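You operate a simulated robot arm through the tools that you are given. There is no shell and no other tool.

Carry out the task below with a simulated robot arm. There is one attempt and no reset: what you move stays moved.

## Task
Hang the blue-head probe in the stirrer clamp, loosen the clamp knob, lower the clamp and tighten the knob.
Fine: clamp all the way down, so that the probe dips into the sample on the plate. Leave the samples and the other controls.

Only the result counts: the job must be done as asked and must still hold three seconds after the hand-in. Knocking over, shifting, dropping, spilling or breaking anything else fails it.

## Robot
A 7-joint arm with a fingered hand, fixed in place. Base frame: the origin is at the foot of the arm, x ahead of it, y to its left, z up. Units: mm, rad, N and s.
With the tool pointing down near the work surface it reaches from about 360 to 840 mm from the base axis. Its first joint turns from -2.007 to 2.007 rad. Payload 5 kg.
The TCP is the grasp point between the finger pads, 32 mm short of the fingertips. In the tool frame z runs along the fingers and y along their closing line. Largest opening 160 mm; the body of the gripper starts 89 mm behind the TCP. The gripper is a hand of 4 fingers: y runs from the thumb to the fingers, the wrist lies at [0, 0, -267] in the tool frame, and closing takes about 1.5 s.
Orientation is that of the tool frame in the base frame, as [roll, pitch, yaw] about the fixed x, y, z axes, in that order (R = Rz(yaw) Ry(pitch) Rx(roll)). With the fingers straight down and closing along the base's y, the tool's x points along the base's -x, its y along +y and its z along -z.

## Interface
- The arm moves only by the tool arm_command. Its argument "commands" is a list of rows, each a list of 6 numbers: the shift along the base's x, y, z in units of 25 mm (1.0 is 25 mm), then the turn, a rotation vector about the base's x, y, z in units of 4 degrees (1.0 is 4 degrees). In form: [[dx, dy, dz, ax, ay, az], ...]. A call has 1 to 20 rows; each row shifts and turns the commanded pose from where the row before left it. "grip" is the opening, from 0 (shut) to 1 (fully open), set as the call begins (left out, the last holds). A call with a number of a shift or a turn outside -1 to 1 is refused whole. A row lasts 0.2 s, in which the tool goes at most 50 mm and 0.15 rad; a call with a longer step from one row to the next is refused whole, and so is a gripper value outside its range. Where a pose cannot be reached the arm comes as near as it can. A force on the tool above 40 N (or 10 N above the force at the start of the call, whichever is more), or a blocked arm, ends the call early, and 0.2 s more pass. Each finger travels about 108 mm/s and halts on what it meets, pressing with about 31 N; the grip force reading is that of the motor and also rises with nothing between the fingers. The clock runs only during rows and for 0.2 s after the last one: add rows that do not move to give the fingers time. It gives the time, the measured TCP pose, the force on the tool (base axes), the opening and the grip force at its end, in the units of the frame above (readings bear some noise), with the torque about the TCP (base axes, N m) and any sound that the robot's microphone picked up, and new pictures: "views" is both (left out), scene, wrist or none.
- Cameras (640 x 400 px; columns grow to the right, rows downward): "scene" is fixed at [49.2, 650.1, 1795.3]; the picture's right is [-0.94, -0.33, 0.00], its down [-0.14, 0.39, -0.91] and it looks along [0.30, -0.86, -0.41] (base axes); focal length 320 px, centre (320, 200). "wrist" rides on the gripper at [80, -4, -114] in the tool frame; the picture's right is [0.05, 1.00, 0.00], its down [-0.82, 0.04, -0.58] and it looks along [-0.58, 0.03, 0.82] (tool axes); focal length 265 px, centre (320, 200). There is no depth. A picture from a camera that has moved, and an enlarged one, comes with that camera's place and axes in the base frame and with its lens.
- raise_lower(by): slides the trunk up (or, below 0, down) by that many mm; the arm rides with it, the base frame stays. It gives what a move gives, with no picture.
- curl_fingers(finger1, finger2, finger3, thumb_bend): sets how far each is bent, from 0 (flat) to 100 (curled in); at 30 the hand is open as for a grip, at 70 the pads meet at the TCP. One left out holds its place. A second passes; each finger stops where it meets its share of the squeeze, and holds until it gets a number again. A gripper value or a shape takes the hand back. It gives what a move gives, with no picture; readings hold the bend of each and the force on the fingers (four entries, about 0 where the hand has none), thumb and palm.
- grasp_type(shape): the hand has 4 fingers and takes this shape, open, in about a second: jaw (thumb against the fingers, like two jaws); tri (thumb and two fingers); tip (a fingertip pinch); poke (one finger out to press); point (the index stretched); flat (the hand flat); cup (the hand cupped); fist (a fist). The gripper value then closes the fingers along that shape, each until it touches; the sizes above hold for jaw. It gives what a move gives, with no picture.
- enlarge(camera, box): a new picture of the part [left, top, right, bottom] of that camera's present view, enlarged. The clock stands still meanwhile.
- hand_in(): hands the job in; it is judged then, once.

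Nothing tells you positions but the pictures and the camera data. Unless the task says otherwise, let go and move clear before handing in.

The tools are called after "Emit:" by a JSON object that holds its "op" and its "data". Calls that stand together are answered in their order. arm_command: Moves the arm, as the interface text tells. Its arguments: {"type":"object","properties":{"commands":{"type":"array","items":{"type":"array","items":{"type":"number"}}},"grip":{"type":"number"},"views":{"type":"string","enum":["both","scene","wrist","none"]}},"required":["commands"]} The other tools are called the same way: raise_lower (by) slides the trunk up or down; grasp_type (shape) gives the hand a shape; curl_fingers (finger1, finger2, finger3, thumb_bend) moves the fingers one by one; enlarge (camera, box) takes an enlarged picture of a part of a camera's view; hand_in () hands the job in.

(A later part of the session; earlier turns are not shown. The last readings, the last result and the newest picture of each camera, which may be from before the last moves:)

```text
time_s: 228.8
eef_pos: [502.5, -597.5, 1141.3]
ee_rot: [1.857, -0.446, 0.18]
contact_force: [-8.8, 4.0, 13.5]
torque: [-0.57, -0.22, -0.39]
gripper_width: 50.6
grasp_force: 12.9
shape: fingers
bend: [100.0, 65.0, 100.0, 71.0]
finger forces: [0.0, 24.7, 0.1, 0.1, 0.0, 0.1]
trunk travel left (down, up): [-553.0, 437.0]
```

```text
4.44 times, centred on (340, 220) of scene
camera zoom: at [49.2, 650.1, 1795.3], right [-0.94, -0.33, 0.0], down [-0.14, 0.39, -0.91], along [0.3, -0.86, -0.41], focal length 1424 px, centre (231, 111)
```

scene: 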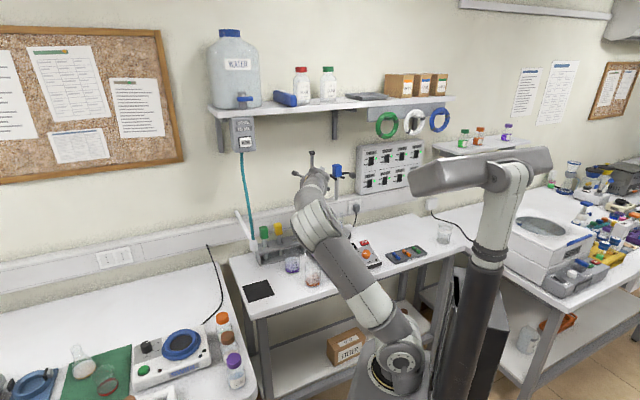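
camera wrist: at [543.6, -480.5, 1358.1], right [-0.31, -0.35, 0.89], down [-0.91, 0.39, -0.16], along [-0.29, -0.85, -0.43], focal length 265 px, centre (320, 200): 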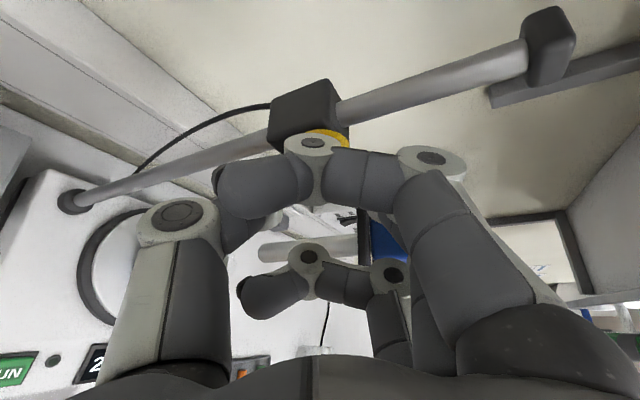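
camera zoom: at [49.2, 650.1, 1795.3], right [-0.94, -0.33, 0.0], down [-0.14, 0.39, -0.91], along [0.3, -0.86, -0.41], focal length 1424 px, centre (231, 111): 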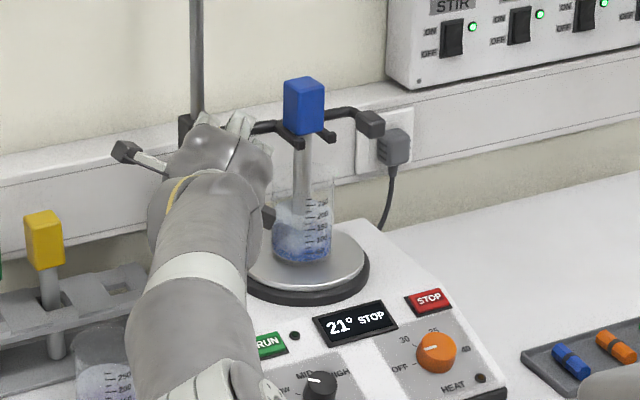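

Emit:
{"op": "raise_lower", "data": {"by": -4}}

Emit:
{"op": "enlarge", "data": {"camera": "scene", "box": [310, 185, 360, 245]}}

Emit:
{"op": "enlarge", "data": {"camera": "wrist", "box": [120, 60, 480, 320]}}

```text
time_s: 229.3
eef_pos: [499.5, -602.7, 1130.5]
ee_rot: [1.865, -0.446, 0.169]
contact_force: [-10.7, -7.1, 0.8]
torque: [0.17, -0.31, -0.12]
gripper_width: 50.6
grasp_force: 6.8
shape: fingers
bend: [100.0, 69.0, 100.0, 71.0]
finger forces: [0.1, 14.1, 0.1, 0.1, 0.0, 0.0]
trunk travel left (down, up): [-549.0, 441.0]
```

```text
6.67 times, centred on (335, 215) of scene
camera zoom: at [49.2, 650.1, 1795.3], right [-0.94, -0.33, 0.0], down [-0.14, 0.39, -0.91], along [0.3, -0.86, -0.41], focal length 2136 px, centre (220, 100)
```

zoom: 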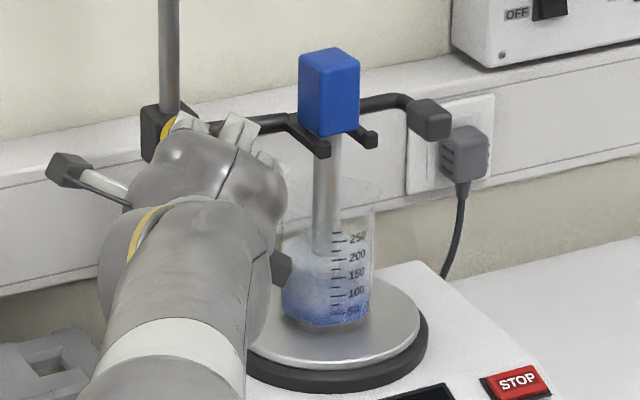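

```text
1.54 times, centred on (300, 190) of wrist
camera zoom: at [540.2, -482.8, 1191.1], right [-0.31, -0.35, 0.89], down [-0.9, 0.39, -0.16], along [-0.29, -0.85, -0.44], focal length 408 px, centre (351, 215)
```

zoom: 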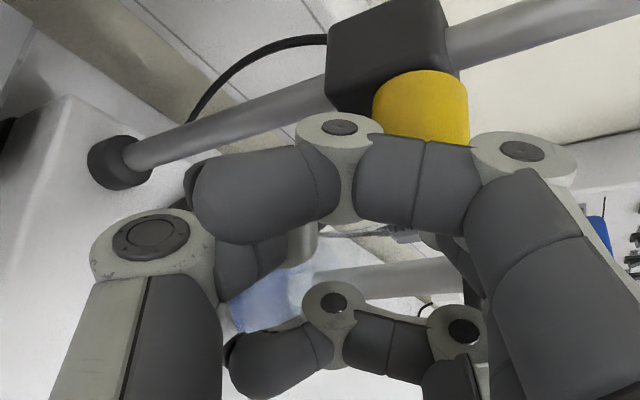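

The knob slipped in my grip at what looks like the clamp's lower stop; it took over 13 N with no more movement, and the travel was about 140 mm. I'll release, back off and inspect before tightening.

Emit:
{"op": "curl_fingers", "data": {"finger2": 55, "thumb_bend": 55}}

Emit:
{"op": "arm_command", "data": {"commands": [[-0.2, 0.645, 0.182, 0, 0, 0], [-0.2, 0.645, 0.182, 0, 0, 0], [-0.2, 0.645, 0.182, 0, 0, 0], [-0.2, 0.645, 0.182, 0, 0, 0], [-0.2, 0.645, 0.182, 0, 0, 0], [0, 0, 0, 0, 0, 0]], "views": "both"}}

Emit:
{"op": "enlarge", "data": {"camera": "wrist", "box": [220, 40, 460, 200]}}

Emit:
{"op": "enlarge", "data": {"camera": "scene", "box": [295, 175, 385, 265]}}

```text
time_s: 230.3
eef_pos: [502.0, -600.0, 1132.8]
ee_rot: [1.862, -0.444, 0.176]
contact_force: [-11.7, 2.1, -12.2]
torque: [0.46, -0.19, -0.33]
gripper_width: 58.6
grasp_force: 9.6
shape: fingers
bend: [100.0, 62.0, 100.0, 55.0]
finger forces: [0.0, 19.1, 0.1, 0.0, 0.1, 0.1]
trunk travel left (down, up): [-549.0, 441.0]
```

```text
time_s: 231.7
eef_pos: [477.2, -519.5, 1158.3]
ee_rot: [1.861, -0.443, 0.176]
contact_force: [0.6, -0.2, 0.4]
torque: [0.03, -0.02, -0.01]
gripper_width: 58.8
grasp_force: 0.2
shape: fingers
bend: [100.0, 55.0, 100.0, 55.0]
finger forces: [0.1, 0.0, 0.0, 0.0, 0.0, 0.0]
trunk travel left (down, up): [-549.0, 441.0]
camera wrist: at [517.7, -399.6, 1215.7], right [-0.31, -0.34, 0.89], down [-0.91, 0.39, -0.16], along [-0.29, -0.85, -0.43], focal length 265 px, centre (320, 200)
```

scene: 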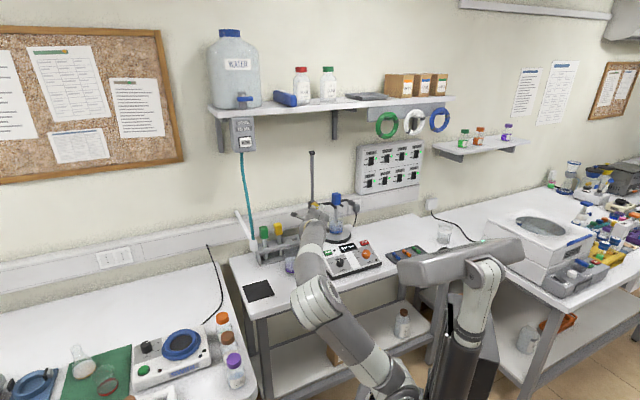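
wrist: 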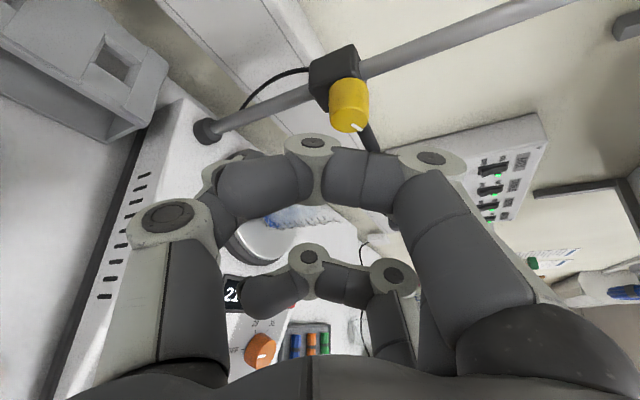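

```text
2.50 times, centred on (340, 120) of wrist
camera zoom: at [517.7, -399.6, 1215.7], right [-0.31, -0.34, 0.89], down [-0.91, 0.39, -0.16], along [-0.29, -0.85, -0.43], focal length 664 px, centre (270, 400)
```

zoom: 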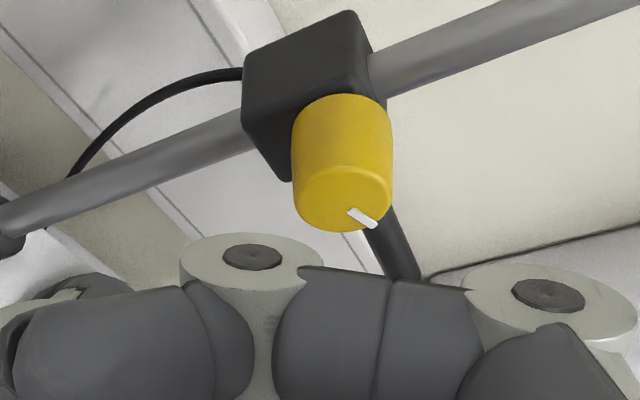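

```text
4.44 times, centred on (340, 220) of scene
camera zoom: at [49.2, 650.1, 1795.3], right [-0.94, -0.33, 0.0], down [-0.14, 0.39, -0.91], along [0.3, -0.86, -0.41], focal length 1424 px, centre (231, 111)
```

zoom: 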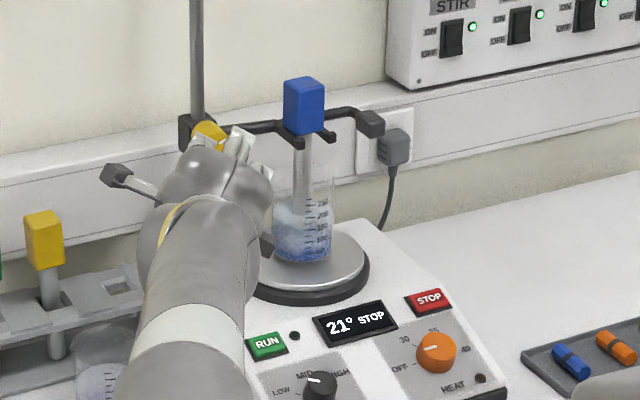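

Looking at the mark, when my finger slipped it dragged the knob partly back clockwise, so the clamp may have locked before the bottom. I'll return to the upright hand angle in front of the knob, loosen again, and then push down symmetrically so it can't turn.

Emit:
{"op": "arm_command", "data": {"commands": [[-0.0325, -0.119, 0.098, 0.7071, -0.7071, 0], [-0.0325, -0.119, 0.098, 0.7071, -0.7071, 0], [-0.0325, -0.119, 0.098, 0.7071, -0.7071, 0], [-0.0325, -0.119, 0.098, 0.7071, -0.7071, 0], [-0.0325, -0.119, 0.098, 0.7071, -0.7071, 0], [-0.0325, -0.119, 0.098, 0.7071, -0.7071, 0], [-0.0325, -0.119, 0.098, 0.7071, -0.7071, 0], [-0.0325, -0.119, 0.098, 0.7071, -0.7071, 0], [-0.0325, -0.119, 0.098, 0.7071, -0.7071, 0], [-0.0325, -0.119, 0.098, 0.7071, -0.7071, 0], [-0.0325, -0.119, 0.098, 0.7071, -0.7071, 0], [-0.0325, -0.119, 0.098, 0.7071, -0.7071, 0], [-0.0325, -0.119, 0.098, 0.7071, -0.7071, 0], [-0.0325, -0.119, 0.098, 0.7071, -0.7071, 0], [-0.0325, -0.119, 0.098, 0.7071, -0.7071, 0], [0, 0, 0, 0, 0, 0]], "views": "both"}}

Emit:
{"op": "curl_fingers", "data": {"finger1": 30}}

Emit:
{"op": "enlarge", "data": {"camera": "wrist", "box": [240, 40, 400, 160]}}

Emit:
{"op": "enlarge", "data": {"camera": "scene", "box": [295, 185, 365, 235]}}

```text
time_s: 235.1
eef_pos: [465.4, -564.8, 1194.1]
ee_rot: [-3.137, -1.026, -0.79]
contact_force: [0.5, 0.8, 1.2]
torque: [0.0, 0.01, -0.01]
gripper_width: 58.4
grasp_force: 0.0
shape: fingers
bend: [100.0, 55.0, 100.0, 55.0]
finger forces: [0.0, 0.1, 0.0, 0.1, 0.1, 0.0]
trunk travel left (down, up): [-549.0, 441.0]
camera wrist: at [429.3, -521.6, 1320.6], right [-0.69, -0.72, 0.04], down [-0.68, 0.62, -0.4], along [0.26, -0.3, -0.92], focal length 265 px, centre (320, 200)
```

scene: 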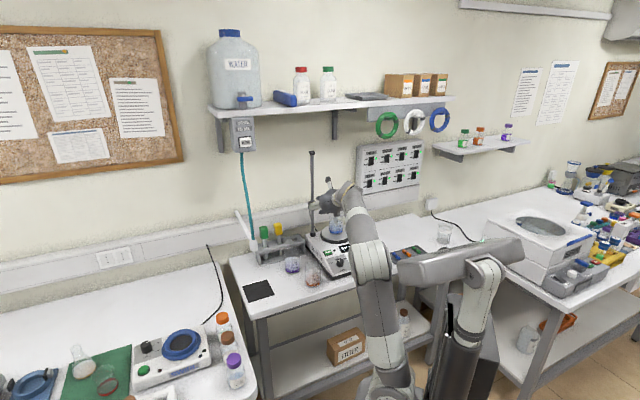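
wrist: 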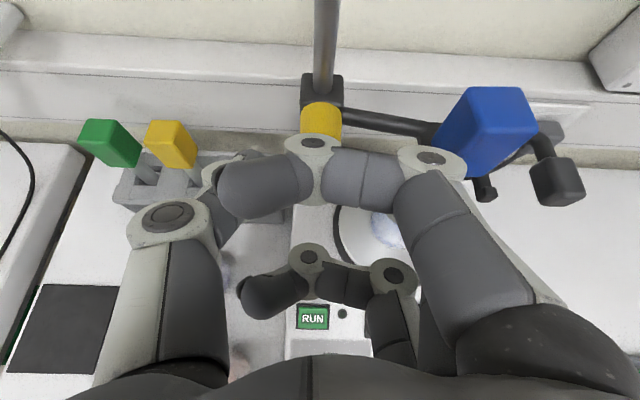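

```text
time_s: 236.1
eef_pos: [466.6, -564.9, 1193.7]
ee_rot: [-3.138, -1.027, -0.789]
contact_force: [0.2, 0.2, 0.0]
torque: [-0.01, 0.02, 0.01]
gripper_width: 120.1
grasp_force: 0.4
shape: fingers
bend: [30.0, 55.0, 100.0, 55.0]
finger forces: [0.3, 0.0, 0.0, 0.0, 0.0, 0.0]
trunk travel left (down, up): [-549.0, 441.0]
```

```text
3.33 times, centred on (320, 100) of wrist
camera zoom: at [429.3, -521.4, 1320.5], right [-0.69, -0.72, 0.04], down [-0.68, 0.62, -0.4], along [0.26, -0.3, -0.92], focal length 885 px, centre (320, 533)
```

zoom: 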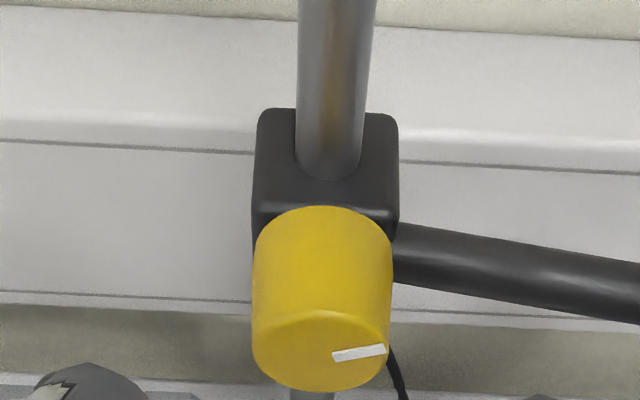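

```text
8.00 times, centred on (330, 210) of scene
camera zoom: at [49.2, 650.1, 1795.3], right [-0.94, -0.33, 0.0], down [-0.14, 0.39, -0.91], along [0.3, -0.86, -0.41], focal length 2563 px, centre (240, 120)
```

zoom: 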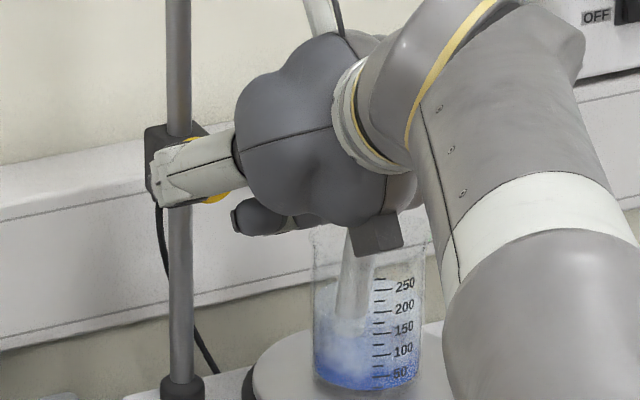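

The mark confirms the knob was dragged back to nearly its tight position, so the clamp is not yet fully down. Re-gripping to loosen properly this time.

Emit:
{"op": "curl_fingers", "data": {"finger1": 100, "finger2": 57, "thumb_bend": 56}}

Emit:
{"op": "arm_command", "data": {"commands": [[0.333, -0.34, -0.34, 0, 0, 0], [0.333, -0.34, -0.34, 0, 0, 0], [0.333, -0.34, -0.34, 0, 0, 0], [0.333, -0.34, -0.34, 0, 0, 0], [0, 0, 0, 0, 0, 0]], "views": "none"}}

Emit:
{"op": "curl_fingers", "data": {"finger2": 64, "thumb_bend": 63}}

Emit:
{"op": "curl_fingers", "data": {"finger2": 80, "thumb_bend": 68}}

Emit:
{"op": "curl_fingers", "data": {"finger2": 100, "thumb_bend": 71}}

```text
time_s: 237.1
eef_pos: [466.3, -564.5, 1194.2]
ee_rot: [-3.138, -1.026, -0.79]
contact_force: [0.4, -0.2, 0.3]
torque: [0.0, 0.04, -0.01]
gripper_width: 57.9
grasp_force: 0.0
shape: fingers
bend: [100.0, 56.0, 100.0, 56.0]
finger forces: [0.0, 0.0, 0.0, 0.0, 0.0, 0.1]
trunk travel left (down, up): [-549.0, 441.0]
```

```text
time_s: 238.3
eef_pos: [499.5, -598.6, 1161.0]
ee_rot: [-3.141, -1.027, -0.788]
contact_force: [-0.1, -0.6, -0.1]
torque: [0.0, 0.01, 0.03]
gripper_width: 57.7
grasp_force: 0.0
shape: fingers
bend: [100.0, 56.0, 100.0, 56.0]
finger forces: [0.0, 0.1, 0.0, 0.0, 0.0, 0.0]
trunk travel left (down, up): [-549.0, 441.0]
```

```text
time_s: 239.3
eef_pos: [497.9, -598.3, 1160.2]
ee_rot: [-3.138, -1.025, -0.787]
contact_force: [0.1, -0.9, 0.4]
torque: [0.0, -0.02, 0.0]
gripper_width: 53.6
grasp_force: 0.1
shape: fingers
bend: [100.0, 64.0, 100.0, 63.0]
finger forces: [0.1, 0.0, 0.0, 0.1, 0.1, 0.0]
trunk travel left (down, up): [-549.0, 441.0]
```

```text
time_s: 240.3
eef_pos: [498.6, -599.9, 1160.0]
ee_rot: [-3.138, -1.027, -0.791]
contact_force: [0.9, -2.3, -2.4]
torque: [0.04, 0.0, 0.02]
gripper_width: 52.5
grasp_force: 7.2
shape: fingers
bend: [100.0, 66.0, 100.0, 66.0]
finger forces: [0.0, 8.4, 0.0, 0.0, 6.8, 0.0]
trunk travel left (down, up): [-549.0, 441.0]
```

```text
time_s: 241.3
eef_pos: [500.6, -598.7, 1158.4]
ee_rot: [-3.138, -1.026, -0.786]
contact_force: [3.7, 0.6, -3.5]
torque: [0.06, 0.04, 0.02]
gripper_width: 51.8
grasp_force: 10.3
shape: fingers
bend: [100.0, 66.0, 100.0, 67.0]
finger forces: [0.0, 9.0, 0.1, 0.0, 10.8, 0.0]
trunk travel left (down, up): [-549.0, 441.0]
```

A clean, balanced grip. Rotating 60° counter-clockwise.

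Emit:
{"op": "arm_command", "data": {"commands": [[0.011, 0.011, -0.003, -0.7071, 0.7071, 0], [0.011, 0.011, -0.003, -0.7071, 0.7071, 0], [0.011, 0.011, -0.004, -0.7071, 0.7071, 0], [0.011, 0.011, -0.005, -0.7071, 0.7071, 0], [0.011, 0.011, -0.006, -0.7071, 0.7071, 0], [0.009, 0.009, -0.009, -0.7071, 0.7071, 0], [0.009, 0.009, -0.009, -0.7071, 0.7071, 0], [0.009, 0.009, -0.01, -0.7071, 0.7071, 0], [0.009, 0.009, -0.01, -0.7071, 0.7071, 0], [0.008, 0.008, -0.011, -0.7071, 0.7071, 0], [0.006, 0.006, -0.013, -0.7071, 0.7071, 0], [0.006, 0.006, -0.013, -0.7071, 0.7071, 0], [0.005, 0.005, -0.014, -0.7071, 0.7071, 0], [0.005, 0.005, -0.014, -0.7071, 0.7071, 0], [0.005, 0.005, -0.014, -0.7071, 0.7071, 0], [0, 0, 0, 0, 0, 0]], "views": "none"}}

Emit:
{"op": "curl_fingers", "data": {"finger2": 66, "thumb_bend": 66}}

Emit:
{"op": "curl_fingers", "data": {"finger2": 56, "thumb_bend": 56}}

Emit:
{"op": "arm_command", "data": {"commands": [[-0.2, 0.645, 0.182, 0, 0, 0], [-0.2, 0.645, 0.182, 0, 0, 0], [-0.2, 0.645, 0.182, 0, 0, 0], [-0.2, 0.645, 0.182, 0, 0, 0], [0, 0, 0, 0, 0, 0]], "views": "wrist"}}

Emit:
{"op": "enlarge", "data": {"camera": "wrist", "box": [240, 40, 400, 160]}}

```text
time_s: 244.7
eef_pos: [501.9, -596.1, 1156.5]
ee_rot: [1.862, -0.443, 0.175]
contact_force: [-5.2, -10.2, -0.8]
torque: [-0.03, -0.04, -0.26]
gripper_width: 51.4
grasp_force: 9.7
shape: fingers
bend: [100.0, 65.0, 100.0, 68.0]
finger forces: [0.0, 13.2, 0.0, 0.0, 7.2, 0.0]
trunk travel left (down, up): [-549.0, 441.0]
```

```text
time_s: 245.7
eef_pos: [502.2, -594.1, 1157.5]
ee_rot: [1.86, -0.444, 0.176]
contact_force: [-3.1, 1.6, 2.1]
torque: [-0.06, -0.02, -0.04]
gripper_width: 52.6
grasp_force: 3.2
shape: fingers
bend: [100.0, 63.0, 100.0, 66.0]
finger forces: [0.1, 3.9, 0.1, 0.0, 1.6, 0.1]
trunk travel left (down, up): [-549.0, 441.0]
```

```text
time_s: 246.7
eef_pos: [502.6, -595.1, 1156.7]
ee_rot: [1.86, -0.442, 0.177]
contact_force: [0.3, -0.2, -0.3]
torque: [-0.01, -0.01, 0.0]
gripper_width: 57.5
grasp_force: 0.1
shape: fingers
bend: [100.0, 56.0, 100.0, 56.0]
finger forces: [0.0, 0.1, 0.0, 0.1, 0.0, 0.1]
trunk travel left (down, up): [-549.0, 441.0]
```

```text
time_s: 247.9
eef_pos: [482.4, -531.1, 1174.6]
ee_rot: [1.859, -0.444, 0.176]
contact_force: [0.2, 0.3, -0.2]
torque: [0.0, -0.01, -0.04]
gripper_width: 57.6
grasp_force: 0.1
shape: fingers
bend: [100.0, 56.0, 100.0, 56.0]
finger forces: [0.1, 0.0, 0.0, 0.0, 0.0, 0.0]
trunk travel left (down, up): [-549.0, 441.0]
camera wrist: at [522.1, -411.1, 1234.0], right [-0.31, -0.34, 0.89], down [-0.91, 0.39, -0.16], along [-0.29, -0.85, -0.43], focal length 265 px, centre (320, 200)
```

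wrist: 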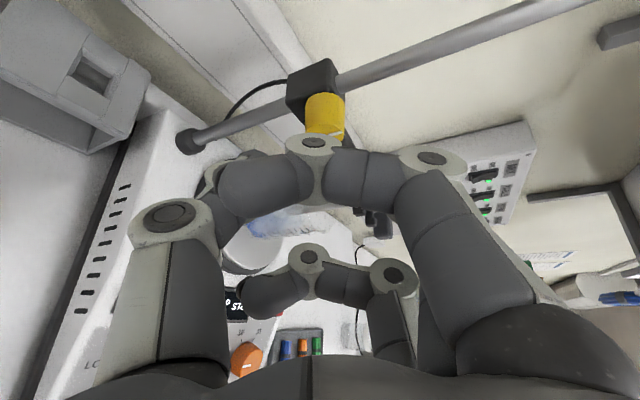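

```text
3.33 times, centred on (320, 100) of wrist
camera zoom: at [522.1, -411.1, 1234.0], right [-0.31, -0.34, 0.89], down [-0.91, 0.39, -0.16], along [-0.29, -0.85, -0.43], focal length 885 px, centre (320, 533)
```

zoom: 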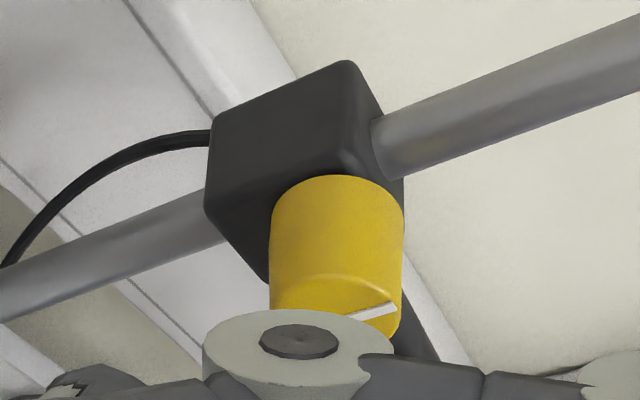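

The knob is now at about +75°. I'll return to the upright hand angle, re-grip, and test whether it slides symmetrically.

Emit:
{"op": "arm_command", "data": {"commands": [[-0.045, -0.088, 0.052, 0.7071, -0.7071, 0], [-0.045, -0.088, 0.052, 0.7071, -0.7071, 0], [-0.045, -0.088, 0.052, 0.7071, -0.7071, 0], [-0.045, -0.088, 0.052, 0.7071, -0.7071, 0], [-0.045, -0.088, 0.052, 0.7071, -0.7071, 0], [-0.045, -0.088, 0.052, 0.7071, -0.7071, 0], [-0.045, -0.088, 0.052, 0.7071, -0.7071, 0], [-0.045, -0.088, 0.052, 0.7071, -0.7071, 0], [-0.045, -0.088, 0.052, 0.7071, -0.7071, 0], [-0.045, -0.088, 0.052, 0.7071, -0.7071, 0], [-0.045, -0.088, 0.052, 0.7071, -0.7071, 0], [-0.045, -0.088, 0.052, 0.7071, -0.7071, 0], [-0.045, -0.088, 0.052, 0.7071, -0.7071, 0], [-0.045, -0.088, 0.052, 0.7071, -0.7071, 0], [-0.045, -0.088, 0.052, 0.7071, -0.7071, 0], [0, 0, 0, 0, 0, 0]], "views": "none"}}

Emit:
{"op": "arm_command", "data": {"commands": [[0.333, -0.34, -0.34, 0, 0, 0], [0.333, -0.34, -0.34, 0, 0, 0], [0.333, -0.34, -0.34, 0, 0, 0], [0, 0, 0, 0, 0, 0]], "views": "wrist"}}

```text
time_s: 251.3
eef_pos: [466.4, -563.9, 1194.3]
ee_rot: [-3.137, -1.026, -0.789]
contact_force: [0.4, -0.7, -0.6]
torque: [0.0, -0.03, 0.04]
gripper_width: 57.7
grasp_force: 0.1
shape: fingers
bend: [100.0, 56.0, 100.0, 56.0]
finger forces: [0.0, 0.0, 0.0, 0.0, 0.1, 0.1]
trunk travel left (down, up): [-549.0, 441.0]
```

```text
time_s: 252.3
eef_pos: [490.6, -589.8, 1168.4]
ee_rot: [-3.137, -1.026, -0.79]
contact_force: [-0.1, 0.6, -1.3]
torque: [0.01, -0.02, -0.01]
gripper_width: 57.9
grasp_force: 0.0
shape: fingers
bend: [100.0, 56.0, 100.0, 56.0]
finger forces: [0.0, 0.0, 0.0, 0.1, 0.1, 0.1]
trunk travel left (down, up): [-549.0, 441.0]
camera wrist: at [454.1, -546.9, 1295.0], right [-0.69, -0.72, 0.04], down [-0.68, 0.62, -0.4], along [0.26, -0.3, -0.92], focal length 265 px, centre (320, 200)
```

wrist: 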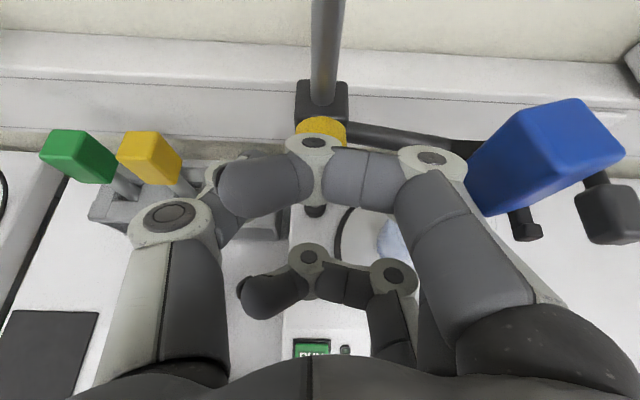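

Emit:
{"op": "arm_command", "data": {"commands": [[0.333, -0.34, -0.22, 0, 0, 0], [0, 0, 0, 0, 0, 0]], "views": "none"}}

Emit:
{"op": "curl_fingers", "data": {"finger2": 65, "thumb_bend": 64}}

Emit:
{"op": "curl_fingers", "data": {"finger2": 80, "thumb_bend": 68}}

Emit:
{"op": "curl_fingers", "data": {"finger2": 100, "thumb_bend": 71}}

Emit:
{"op": "raise_lower", "data": {"by": -6}}

Emit:
{"op": "enlarge", "data": {"camera": "scene", "box": [295, 185, 365, 255]}}

```text
time_s: 252.9
eef_pos: [498.9, -598.0, 1163.8]
ee_rot: [-3.138, -1.026, -0.789]
contact_force: [0.1, -0.9, 0.3]
torque: [-0.01, 0.0, 0.01]
gripper_width: 57.7
grasp_force: 0.0
shape: fingers
bend: [100.0, 56.0, 100.0, 56.0]
finger forces: [0.0, 0.0, 0.0, 0.1, 0.0, 0.0]
trunk travel left (down, up): [-549.0, 441.0]
```

```text
time_s: 253.9
eef_pos: [499.6, -599.3, 1164.6]
ee_rot: [-3.137, -1.028, -0.788]
contact_force: [0.6, -0.6, 0.0]
torque: [-0.03, -0.02, 0.02]
gripper_width: 53.2
grasp_force: 1.5
shape: fingers
bend: [100.0, 64.0, 100.0, 63.0]
finger forces: [0.0, 1.2, 0.1, 0.0, 1.5, 0.0]
trunk travel left (down, up): [-549.0, 441.0]
```

```text
time_s: 254.9
eef_pos: [499.2, -597.5, 1161.7]
ee_rot: [-3.138, -1.027, -0.789]
contact_force: [1.5, -2.1, -2.2]
torque: [0.0, 0.04, -0.02]
gripper_width: 52.9
grasp_force: 7.8
shape: fingers
bend: [100.0, 65.0, 100.0, 66.0]
finger forces: [0.0, 8.4, 0.1, 0.1, 7.9, 0.0]
trunk travel left (down, up): [-549.0, 441.0]
```

```text
time_s: 255.9
eef_pos: [498.2, -597.4, 1161.7]
ee_rot: [-3.138, -1.026, -0.787]
contact_force: [3.1, 0.3, -3.5]
torque: [0.06, 0.0, 0.04]
gripper_width: 52.4
grasp_force: 10.8
shape: fingers
bend: [100.0, 65.0, 100.0, 67.0]
finger forces: [0.1, 9.3, 0.0, 0.1, 12.1, 0.0]
trunk travel left (down, up): [-549.0, 441.0]
```

```text
time_s: 256.4
eef_pos: [499.4, -597.9, 1156.4]
ee_rot: [-3.14, -1.026, -0.789]
contact_force: [2.9, 2.2, -1.9]
torque: [0.04, 0.05, 0.07]
gripper_width: 51.7
grasp_force: 7.8
shape: fingers
bend: [100.0, 67.0, 100.0, 68.0]
finger forces: [0.0, 6.5, 0.0, 0.0, 8.8, 0.0]
trunk travel left (down, up): [-543.0, 447.0]
```

```text
5.71 times, centred on (330, 220) of scene
camera zoom: at [49.2, 650.1, 1795.3], right [-0.94, -0.33, 0.0], down [-0.14, 0.39, -0.91], along [0.3, -0.86, -0.41], focal length 1831 px, centre (263, 86)
```

zoom: 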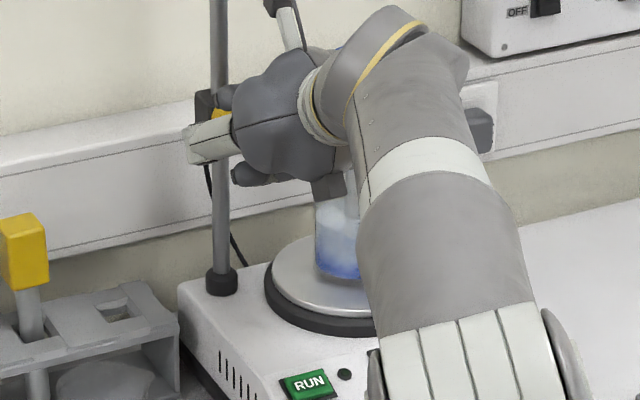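

Emit:
{"op": "raise_lower", "data": {"by": -6}}

Emit:
{"op": "enlarge", "data": {"camera": "wrist", "box": [200, 60, 440, 220]}}

Emit:
{"op": "enlarge", "data": {"camera": "scene", "box": [295, 185, 365, 255]}}

```text
time_s: 257.0
eef_pos: [499.0, -599.2, 1148.8]
ee_rot: [-3.139, -1.025, -0.79]
contact_force: [2.0, 1.0, -5.0]
torque: [0.07, 0.09, 0.04]
gripper_width: 50.6
grasp_force: 4.9
shape: fingers
bend: [100.0, 70.0, 100.0, 69.0]
finger forces: [0.0, 4.1, 0.1, 0.0, 5.9, 0.0]
trunk travel left (down, up): [-537.0, 453.0]
```

```text
2.50 times, centred on (320, 140) of wrist
camera zoom: at [462.8, -555.7, 1276.1], right [-0.69, -0.72, 0.04], down [-0.68, 0.62, -0.4], along [0.26, -0.3, -0.92], focal length 664 px, centre (320, 350)
```

zoom: 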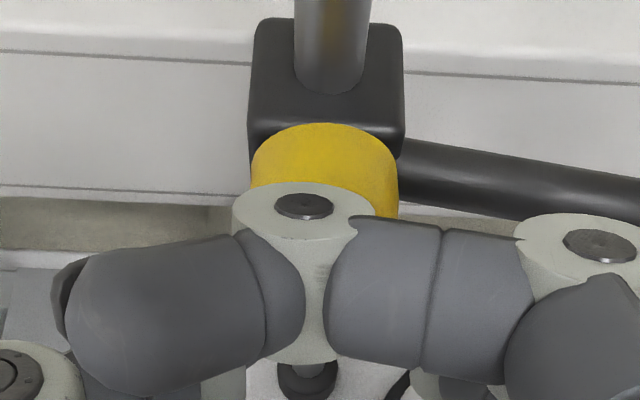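

```text
5.71 times, centred on (330, 220) of scene
camera zoom: at [49.2, 650.1, 1795.3], right [-0.94, -0.33, 0.0], down [-0.14, 0.39, -0.91], along [0.3, -0.86, -0.41], focal length 1831 px, centre (263, 86)
```

zoom: 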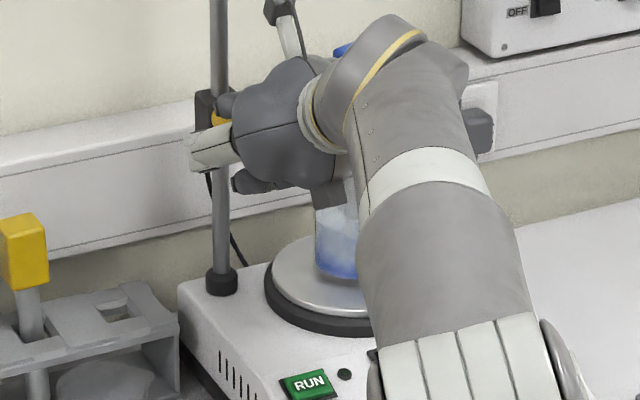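

The hand just slid on the knob, so the clamp is still holding at +75°. I'll release, come back up, re-grip and loosen another stroke.

Emit:
{"op": "curl_fingers", "data": {"finger2": 57, "thumb_bend": 57}}

Emit:
{"op": "raise_lower", "data": {"by": 11}}

Emit:
{"op": "curl_fingers", "data": {"finger2": 65, "thumb_bend": 64}}

Emit:
{"op": "curl_fingers", "data": {"finger2": 82, "thumb_bend": 68}}

Emit:
{"op": "curl_fingers", "data": {"finger2": 100, "thumb_bend": 71}}

Emit:
{"op": "arm_command", "data": {"commands": [[0.011, 0.011, -0.003, -0.7071, 0.7071, 0], [0.011, 0.011, -0.003, -0.7071, 0.7071, 0], [0.011, 0.011, -0.004, -0.7071, 0.7071, 0], [0.011, 0.011, -0.005, -0.7071, 0.7071, 0], [0.011, 0.011, -0.006, -0.7071, 0.7071, 0], [0.009, 0.009, -0.009, -0.7071, 0.7071, 0], [0.009, 0.009, -0.009, -0.7071, 0.7071, 0], [0.009, 0.009, -0.01, -0.7071, 0.7071, 0], [0.009, 0.009, -0.01, -0.7071, 0.7071, 0], [0.008, 0.008, -0.011, -0.7071, 0.7071, 0], [0.006, 0.006, -0.013, -0.7071, 0.7071, 0], [0.006, 0.006, -0.013, -0.7071, 0.7071, 0], [0.005, 0.005, -0.014, -0.7071, 0.7071, 0], [0.005, 0.005, -0.014, -0.7071, 0.7071, 0], [0.005, 0.005, -0.014, -0.7071, 0.7071, 0], [0, 0, 0, 0, 0, 0]], "views": "scene"}}

```text
time_s: 258.0
eef_pos: [499.2, -597.8, 1150.6]
ee_rot: [-3.137, -1.027, -0.789]
contact_force: [-0.2, 0.0, -0.1]
torque: [0.04, -0.02, -0.01]
gripper_width: 57.7
grasp_force: 0.1
shape: fingers
bend: [100.0, 56.0, 100.0, 56.0]
finger forces: [0.0, 0.1, 0.0, 0.0, 0.0, 0.0]
trunk travel left (down, up): [-537.0, 453.0]
```

```text
time_s: 258.6
eef_pos: [498.7, -598.4, 1160.8]
ee_rot: [-3.138, -1.027, -0.788]
contact_force: [0.9, 0.4, -0.7]
torque: [0.0, 0.01, -0.05]
gripper_width: 57.5
grasp_force: 0.1
shape: fingers
bend: [100.0, 56.0, 100.0, 56.0]
finger forces: [0.0, 0.1, 0.0, 0.1, 0.0, 0.0]
trunk travel left (down, up): [-548.0, 442.0]
```

```text
time_s: 259.6
eef_pos: [497.9, -597.6, 1161.8]
ee_rot: [-3.136, -1.027, -0.79]
contact_force: [-0.2, -0.5, -0.3]
torque: [0.03, -0.01, 0.0]
gripper_width: 53.5
grasp_force: 1.1
shape: fingers
bend: [100.0, 64.0, 100.0, 63.0]
finger forces: [0.0, 1.0, 0.0, 0.0, 1.4, 0.1]
trunk travel left (down, up): [-548.0, 442.0]
```

```text
time_s: 260.6
eef_pos: [499.5, -597.8, 1160.8]
ee_rot: [-3.138, -1.025, -0.789]
contact_force: [0.5, -2.3, -2.3]
torque: [0.05, 0.06, -0.02]
gripper_width: 52.9
grasp_force: 8.1
shape: fingers
bend: [100.0, 65.0, 100.0, 66.0]
finger forces: [0.0, 8.6, 0.1, 0.0, 7.7, 0.0]
trunk travel left (down, up): [-548.0, 442.0]
```

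```text
time_s: 261.6
eef_pos: [499.9, -597.6, 1160.8]
ee_rot: [-3.137, -1.027, -0.787]
contact_force: [4.2, -0.1, -4.3]
torque: [0.04, 0.04, -0.02]
gripper_width: 52.4
grasp_force: 10.8
shape: fingers
bend: [100.0, 65.0, 100.0, 67.0]
finger forces: [0.0, 9.2, 0.1, 0.1, 12.1, 0.0]
trunk travel left (down, up): [-548.0, 442.0]
```

```text
time_s: 265.0
eef_pos: [497.7, -599.0, 1157.8]
ee_rot: [1.864, -0.446, 0.172]
contact_force: [-15.6, -16.6, -7.3]
torque: [0.34, -0.11, -0.48]
gripper_width: 50.4
grasp_force: 12.1
shape: fingers
bend: [100.0, 65.0, 100.0, 70.0]
finger forces: [0.0, 23.0, 0.1, 0.0, 0.9, 0.0]
trunk travel left (down, up): [-548.0, 442.0]
```

scene: 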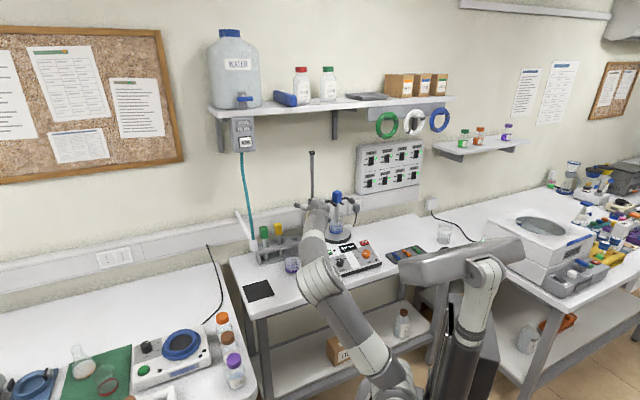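

Emit:
{"op": "arm_command", "data": {"commands": [[-0.12, -0.12, -0.04, 0, 0, 0], [0, 0, 0, 0, 0, 0]], "views": "none"}}

Emit:
{"op": "curl_fingers", "data": {"finger2": 66, "thumb_bend": 66}}

Emit:
{"op": "curl_fingers", "data": {"finger2": 56, "thumb_bend": 56}}

Emit:
{"op": "arm_command", "data": {"commands": [[-0.2, 0.645, 0.182, 0, 0, 0], [-0.2, 0.645, 0.182, 0, 0, 0], [-0.2, 0.645, 0.182, 0, 0, 0], [-0.2, 0.645, 0.182, 0, 0, 0], [-0.2, 0.645, 0.182, 0, 0, 0], [0, 0, 0, 0, 0, 0]], "views": "wrist"}}

Emit:
{"op": "enlarge", "data": {"camera": "wrist", "box": [240, 40, 400, 160]}}

Emit:
{"op": "enlarge", "data": {"camera": "scene", "box": [300, 180, 380, 260]}}

```text
time_s: 265.6
eef_pos: [496.5, -599.2, 1157.7]
ee_rot: [1.862, -0.445, 0.176]
contact_force: [-11.9, -10.9, -4.4]
torque: [0.21, -0.12, -0.33]
gripper_width: 50.4
grasp_force: 9.0
shape: fingers
bend: [100.0, 65.0, 100.0, 70.0]
finger forces: [0.0, 17.0, 0.0, 0.0, 0.8, 0.0]
trunk travel left (down, up): [-548.0, 442.0]
```

```text
time_s: 266.6
eef_pos: [497.2, -599.3, 1157.8]
ee_rot: [1.862, -0.444, 0.176]
contact_force: [-8.9, -4.4, -4.8]
torque: [0.17, -0.07, -0.26]
gripper_width: 52.1
grasp_force: 5.1
shape: fingers
bend: [100.0, 64.0, 100.0, 66.0]
finger forces: [0.0, 10.4, 0.0, 0.0, 0.0, 0.0]
trunk travel left (down, up): [-548.0, 442.0]
```

```text
time_s: 267.6
eef_pos: [499.8, -598.3, 1157.1]
ee_rot: [1.862, -0.444, 0.175]
contact_force: [1.2, -0.1, 0.2]
torque: [0.0, 0.01, -0.02]
gripper_width: 57.6
grasp_force: 0.0
shape: fingers
bend: [100.0, 56.0, 100.0, 56.0]
finger forces: [0.0, 0.1, 0.1, 0.1, 0.0, 0.0]
trunk travel left (down, up): [-548.0, 442.0]
```

```text
time_s: 269.0
eef_pos: [474.7, -518.1, 1180.4]
ee_rot: [1.861, -0.444, 0.177]
contact_force: [-0.1, 0.1, 0.0]
torque: [-0.01, 0.02, -0.01]
gripper_width: 57.7
grasp_force: 0.0
shape: fingers
bend: [100.0, 56.0, 100.0, 56.0]
finger forces: [0.0, 0.0, 0.0, 0.0, 0.1, 0.1]
trunk travel left (down, up): [-548.0, 442.0]
camera wrist: at [513.8, -398.3, 1239.2], right [-0.31, -0.34, 0.89], down [-0.91, 0.39, -0.16], along [-0.29, -0.85, -0.43], focal length 265 px, centre (320, 200)
```

wrist: 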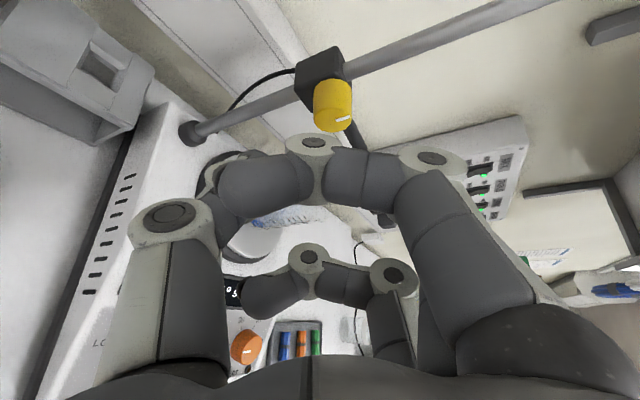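

```text
3.33 times, centred on (320, 100) of wrist
camera zoom: at [513.8, -398.3, 1239.2], right [-0.31, -0.34, 0.89], down [-0.91, 0.39, -0.16], along [-0.29, -0.85, -0.43], focal length 885 px, centre (320, 533)
```

zoom: 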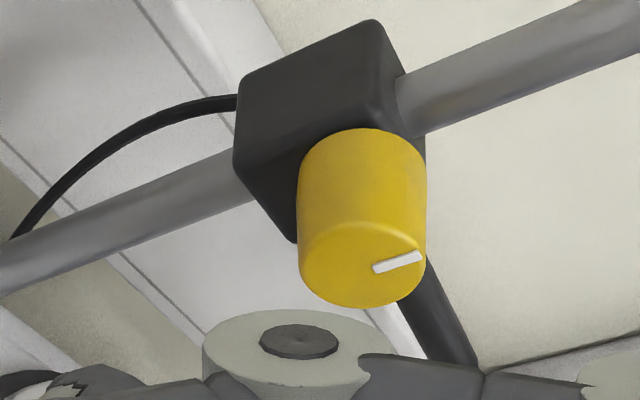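

```text
5.00 times, centred on (340, 220) of scene
camera zoom: at [49.2, 650.1, 1795.3], right [-0.94, -0.33, 0.0], down [-0.14, 0.39, -0.91], along [0.3, -0.86, -0.41], focal length 1602 px, centre (220, 100)
```

zoom: 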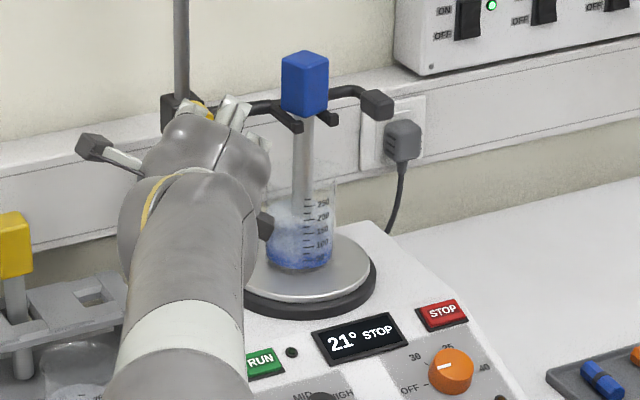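

The mark is still at about +78°. The second stroke just hit the knob's own end stop, so it is fully loose now, and the clamp probably really is at its lower stop. To be sure, I'll press down centrally on top of the knob with closed fingertips and see whether it moves.

Emit:
{"op": "arm_command", "data": {"commands": [[0.006, -0.156, 0.159, 0.7071, -0.7071, 0], [0.006, -0.156, 0.159, 0.7071, -0.7071, 0], [0.006, -0.156, 0.159, 0.7071, -0.7071, 0], [0.006, -0.156, 0.159, 0.7071, -0.7071, 0], [0.006, -0.156, 0.159, 0.7071, -0.7071, 0], [0.006, -0.156, 0.159, 0.7071, -0.7071, 0], [0.006, -0.156, 0.159, 0.7071, -0.7071, 0], [0.006, -0.156, 0.159, 0.7071, -0.7071, 0], [0.006, -0.156, 0.159, 0.7071, -0.7071, 0], [0.006, -0.156, 0.159, 0.7071, -0.7071, 0], [0.006, -0.156, 0.159, 0.7071, -0.7071, 0], [0.006, -0.156, 0.159, 0.7071, -0.7071, 0], [0.006, -0.156, 0.159, 0.7071, -0.7071, 0], [0.006, -0.156, 0.159, 0.7071, -0.7071, 0], [0.006, -0.156, 0.159, 0.7071, -0.7071, 0], [0, 0, 0, 0, 0, 0]], "views": "none"}}

Emit:
{"op": "curl_fingers", "data": {"finger2": 69, "thumb_bend": 69}}

Emit:
{"op": "arm_command", "data": {"commands": [[0.45, -0.45, -0.2, 0, 0, 0], [0.45, -0.45, -0.2, 0, 0, 0], [0, 0, 0, 0, 0, 0]], "views": "both"}}

Emit:
{"op": "enlarge", "data": {"camera": "wrist", "box": [200, 60, 440, 260]}}

Emit:
{"op": "enlarge", "data": {"camera": "scene", "box": [295, 175, 365, 245]}}

```text
time_s: 272.4
eef_pos: [474.7, -577.3, 1239.8]
ee_rot: [-3.139, -1.026, -0.789]
contact_force: [0.6, 0.2, -0.6]
torque: [-0.04, -0.01, 0.0]
gripper_width: 57.6
grasp_force: 0.0
shape: fingers
bend: [100.0, 56.0, 100.0, 56.0]
finger forces: [0.0, 0.0, 0.0, 0.1, 0.0, 0.1]
trunk travel left (down, up): [-548.0, 442.0]
```

```text
time_s: 273.4
eef_pos: [474.5, -576.8, 1239.5]
ee_rot: [-3.141, -1.027, -0.789]
contact_force: [0.5, -0.2, 0.0]
torque: [-0.05, -0.02, 0.02]
gripper_width: 51.0
grasp_force: 0.1
shape: fingers
bend: [100.0, 69.0, 100.0, 69.0]
finger forces: [0.0, 0.1, 0.0, 0.0, 0.0, 0.0]
trunk travel left (down, up): [-548.0, 442.0]
```

```text
time_s: 274.2
eef_pos: [498.6, -598.8, 1229.4]
ee_rot: [-3.138, -1.027, -0.789]
contact_force: [0.2, 0.3, 0.2]
torque: [0.0, 0.0, 0.0]
gripper_width: 51.0
grasp_force: 0.1
shape: fingers
bend: [100.0, 69.0, 100.0, 69.0]
finger forces: [0.0, 0.1, 0.1, 0.0, 0.0, 0.1]
trunk travel left (down, up): [-548.0, 442.0]
camera wrist: at [461.5, -556.0, 1355.9], right [-0.69, -0.72, 0.04], down [-0.68, 0.62, -0.4], along [0.26, -0.3, -0.92], focal length 265 px, centre (320, 200)
```

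scene: 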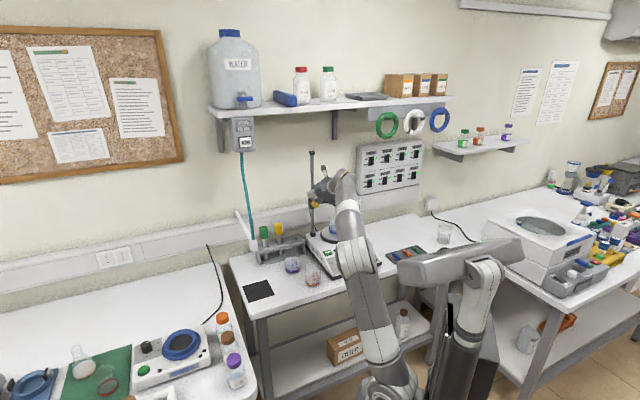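
wrist: 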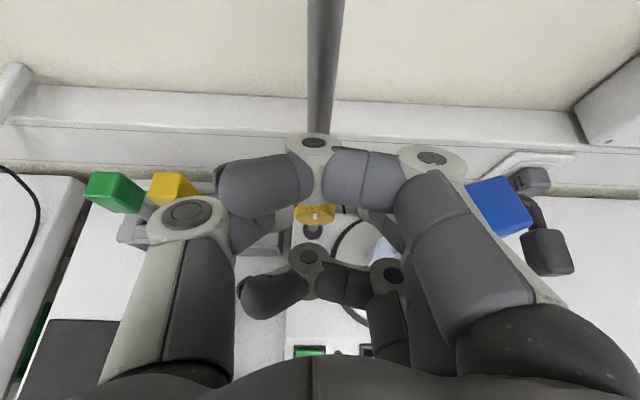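

```text
2.00 times, centred on (320, 160) of wrist
camera zoom: at [461.5, -556.0, 1355.9], right [-0.69, -0.72, 0.04], down [-0.68, 0.62, -0.4], along [0.26, -0.3, -0.92], focal length 531 px, centre (320, 280)
```

zoom: 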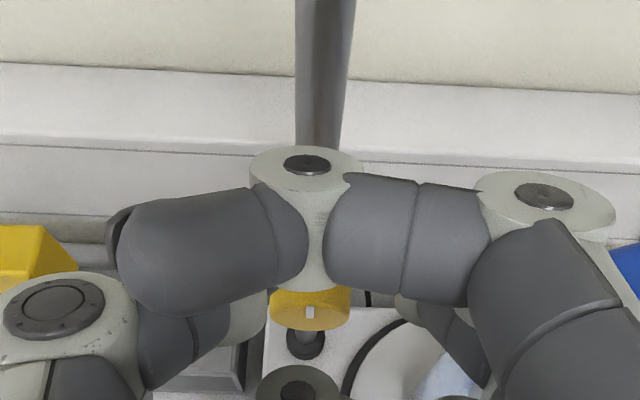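

```text
5.71 times, centred on (330, 210) of scene
camera zoom: at [49.2, 650.1, 1795.3], right [-0.94, -0.33, 0.0], down [-0.14, 0.39, -0.91], along [0.3, -0.86, -0.41], focal length 1831 px, centre (263, 143)
```

zoom: 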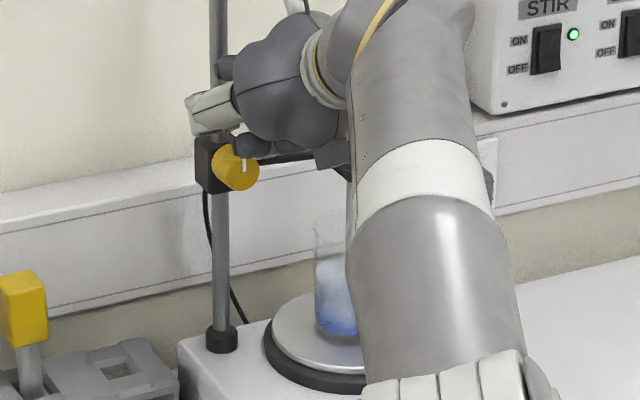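

The knob's mark now points straight up: exactly 90° from where it began, so it's fully loosened. Now pressing down on it from above with the closed fingertips.

Emit:
{"op": "raise_lower", "data": {"by": -30}}

Emit:
{"op": "raise_lower", "data": {"by": -8}}

Emit:
{"op": "raise_lower", "data": {"by": -6}}

Emit:
{"op": "enlarge", "data": {"camera": "scene", "box": [295, 175, 365, 245]}}

```text
time_s: 274.9
eef_pos: [497.5, -599.1, 1198.4]
ee_rot: [-3.137, -1.026, -0.79]
contact_force: [-0.4, -0.2, 1.0]
torque: [0.05, -0.02, -0.03]
gripper_width: 50.7
grasp_force: 0.1
shape: fingers
bend: [100.0, 69.0, 100.0, 69.0]
finger forces: [0.0, 0.0, 0.0, 0.0, 0.0, 0.1]
trunk travel left (down, up): [-518.0, 472.0]
```

```text
time_s: 275.5
eef_pos: [497.3, -598.3, 1191.1]
ee_rot: [-3.138, -1.027, -0.787]
contact_force: [1.1, 0.6, 1.0]
torque: [-0.03, -0.02, 0.01]
gripper_width: 50.9
grasp_force: 0.8
shape: fingers
bend: [100.0, 69.0, 100.0, 69.0]
finger forces: [0.0, 0.0, 0.1, 0.0, 1.7, 0.0]
trunk travel left (down, up): [-510.0, 480.0]
```

```text
time_s: 276.0
eef_pos: [496.9, -598.0, 1189.0]
ee_rot: [-3.139, -1.034, -0.787]
contact_force: [4.7, -4.6, 20.5]
torque: [-0.25, -0.42, -0.06]
gripper_width: 50.8
grasp_force: 8.7
shape: fingers
bend: [100.0, 69.0, 100.0, 69.0]
finger forces: [0.0, 2.9, 0.0, 0.1, 15.4, 0.0]
trunk travel left (down, up): [-504.0, 486.0]
```

```text
5.71 times, centred on (330, 210) of scene
camera zoom: at [49.2, 650.1, 1795.3], right [-0.94, -0.33, 0.0], down [-0.14, 0.39, -0.91], along [0.3, -0.86, -0.41], focal length 1831 px, centre (263, 143)
```

zoom: 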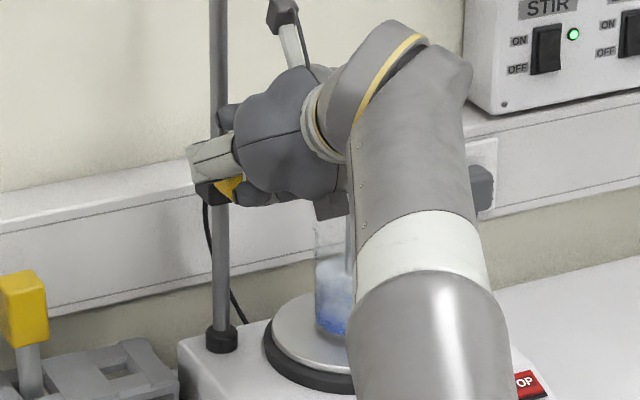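

Emit:
{"op": "enlarge", "data": {"camera": "scene", "box": [305, 190, 345, 225]}}

Emit:
{"op": "raise_lower", "data": {"by": -4}}

Emit:
{"op": "enlarge", "data": {"camera": "scene", "box": [305, 190, 345, 225]}}

```text
11.43 times, centred on (325, 208) of scene
camera zoom: at [49.2, 650.1, 1795.3], right [-0.94, -0.33, 0.0], down [-0.14, 0.39, -0.91], along [0.3, -0.86, -0.41], focal length 3661 px, centre (263, 114)
```

zoom: 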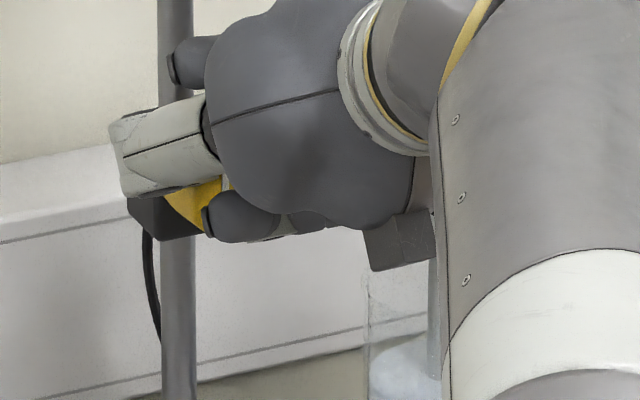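

```text
time_s: 276.6
eef_pos: [498.6, -596.7, 1190.4]
ee_rot: [-3.141, -1.04, -0.787]
contact_force: [0.7, 1.8, 8.3]
torque: [-0.06, -0.18, 0.02]
gripper_width: 50.6
grasp_force: 4.6
shape: fingers
bend: [100.0, 68.0, 100.0, 69.0]
finger forces: [0.0, 1.7, 0.1, 0.0, 7.9, 0.0]
trunk travel left (down, up): [-500.0, 490.0]
stopped: the force on the tool passed its limit at 40 N (the readings are from after the stop); the commanded pose is now the measured one
```

```text
11.43 times, centred on (325, 208) of scene
camera zoom: at [49.2, 650.1, 1795.3], right [-0.94, -0.33, 0.0], down [-0.14, 0.39, -0.91], along [0.3, -0.86, -0.41], focal length 3661 px, centre (263, 114)
```

zoom: 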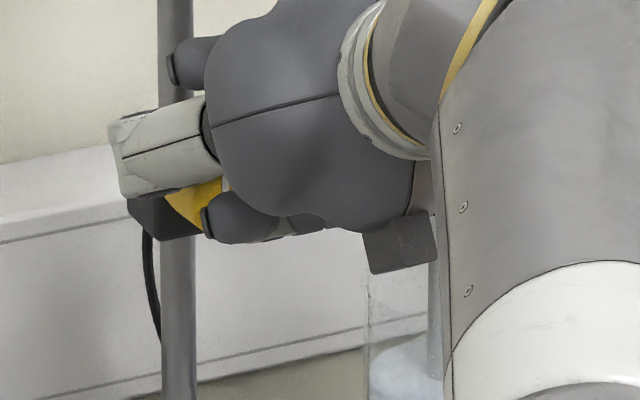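

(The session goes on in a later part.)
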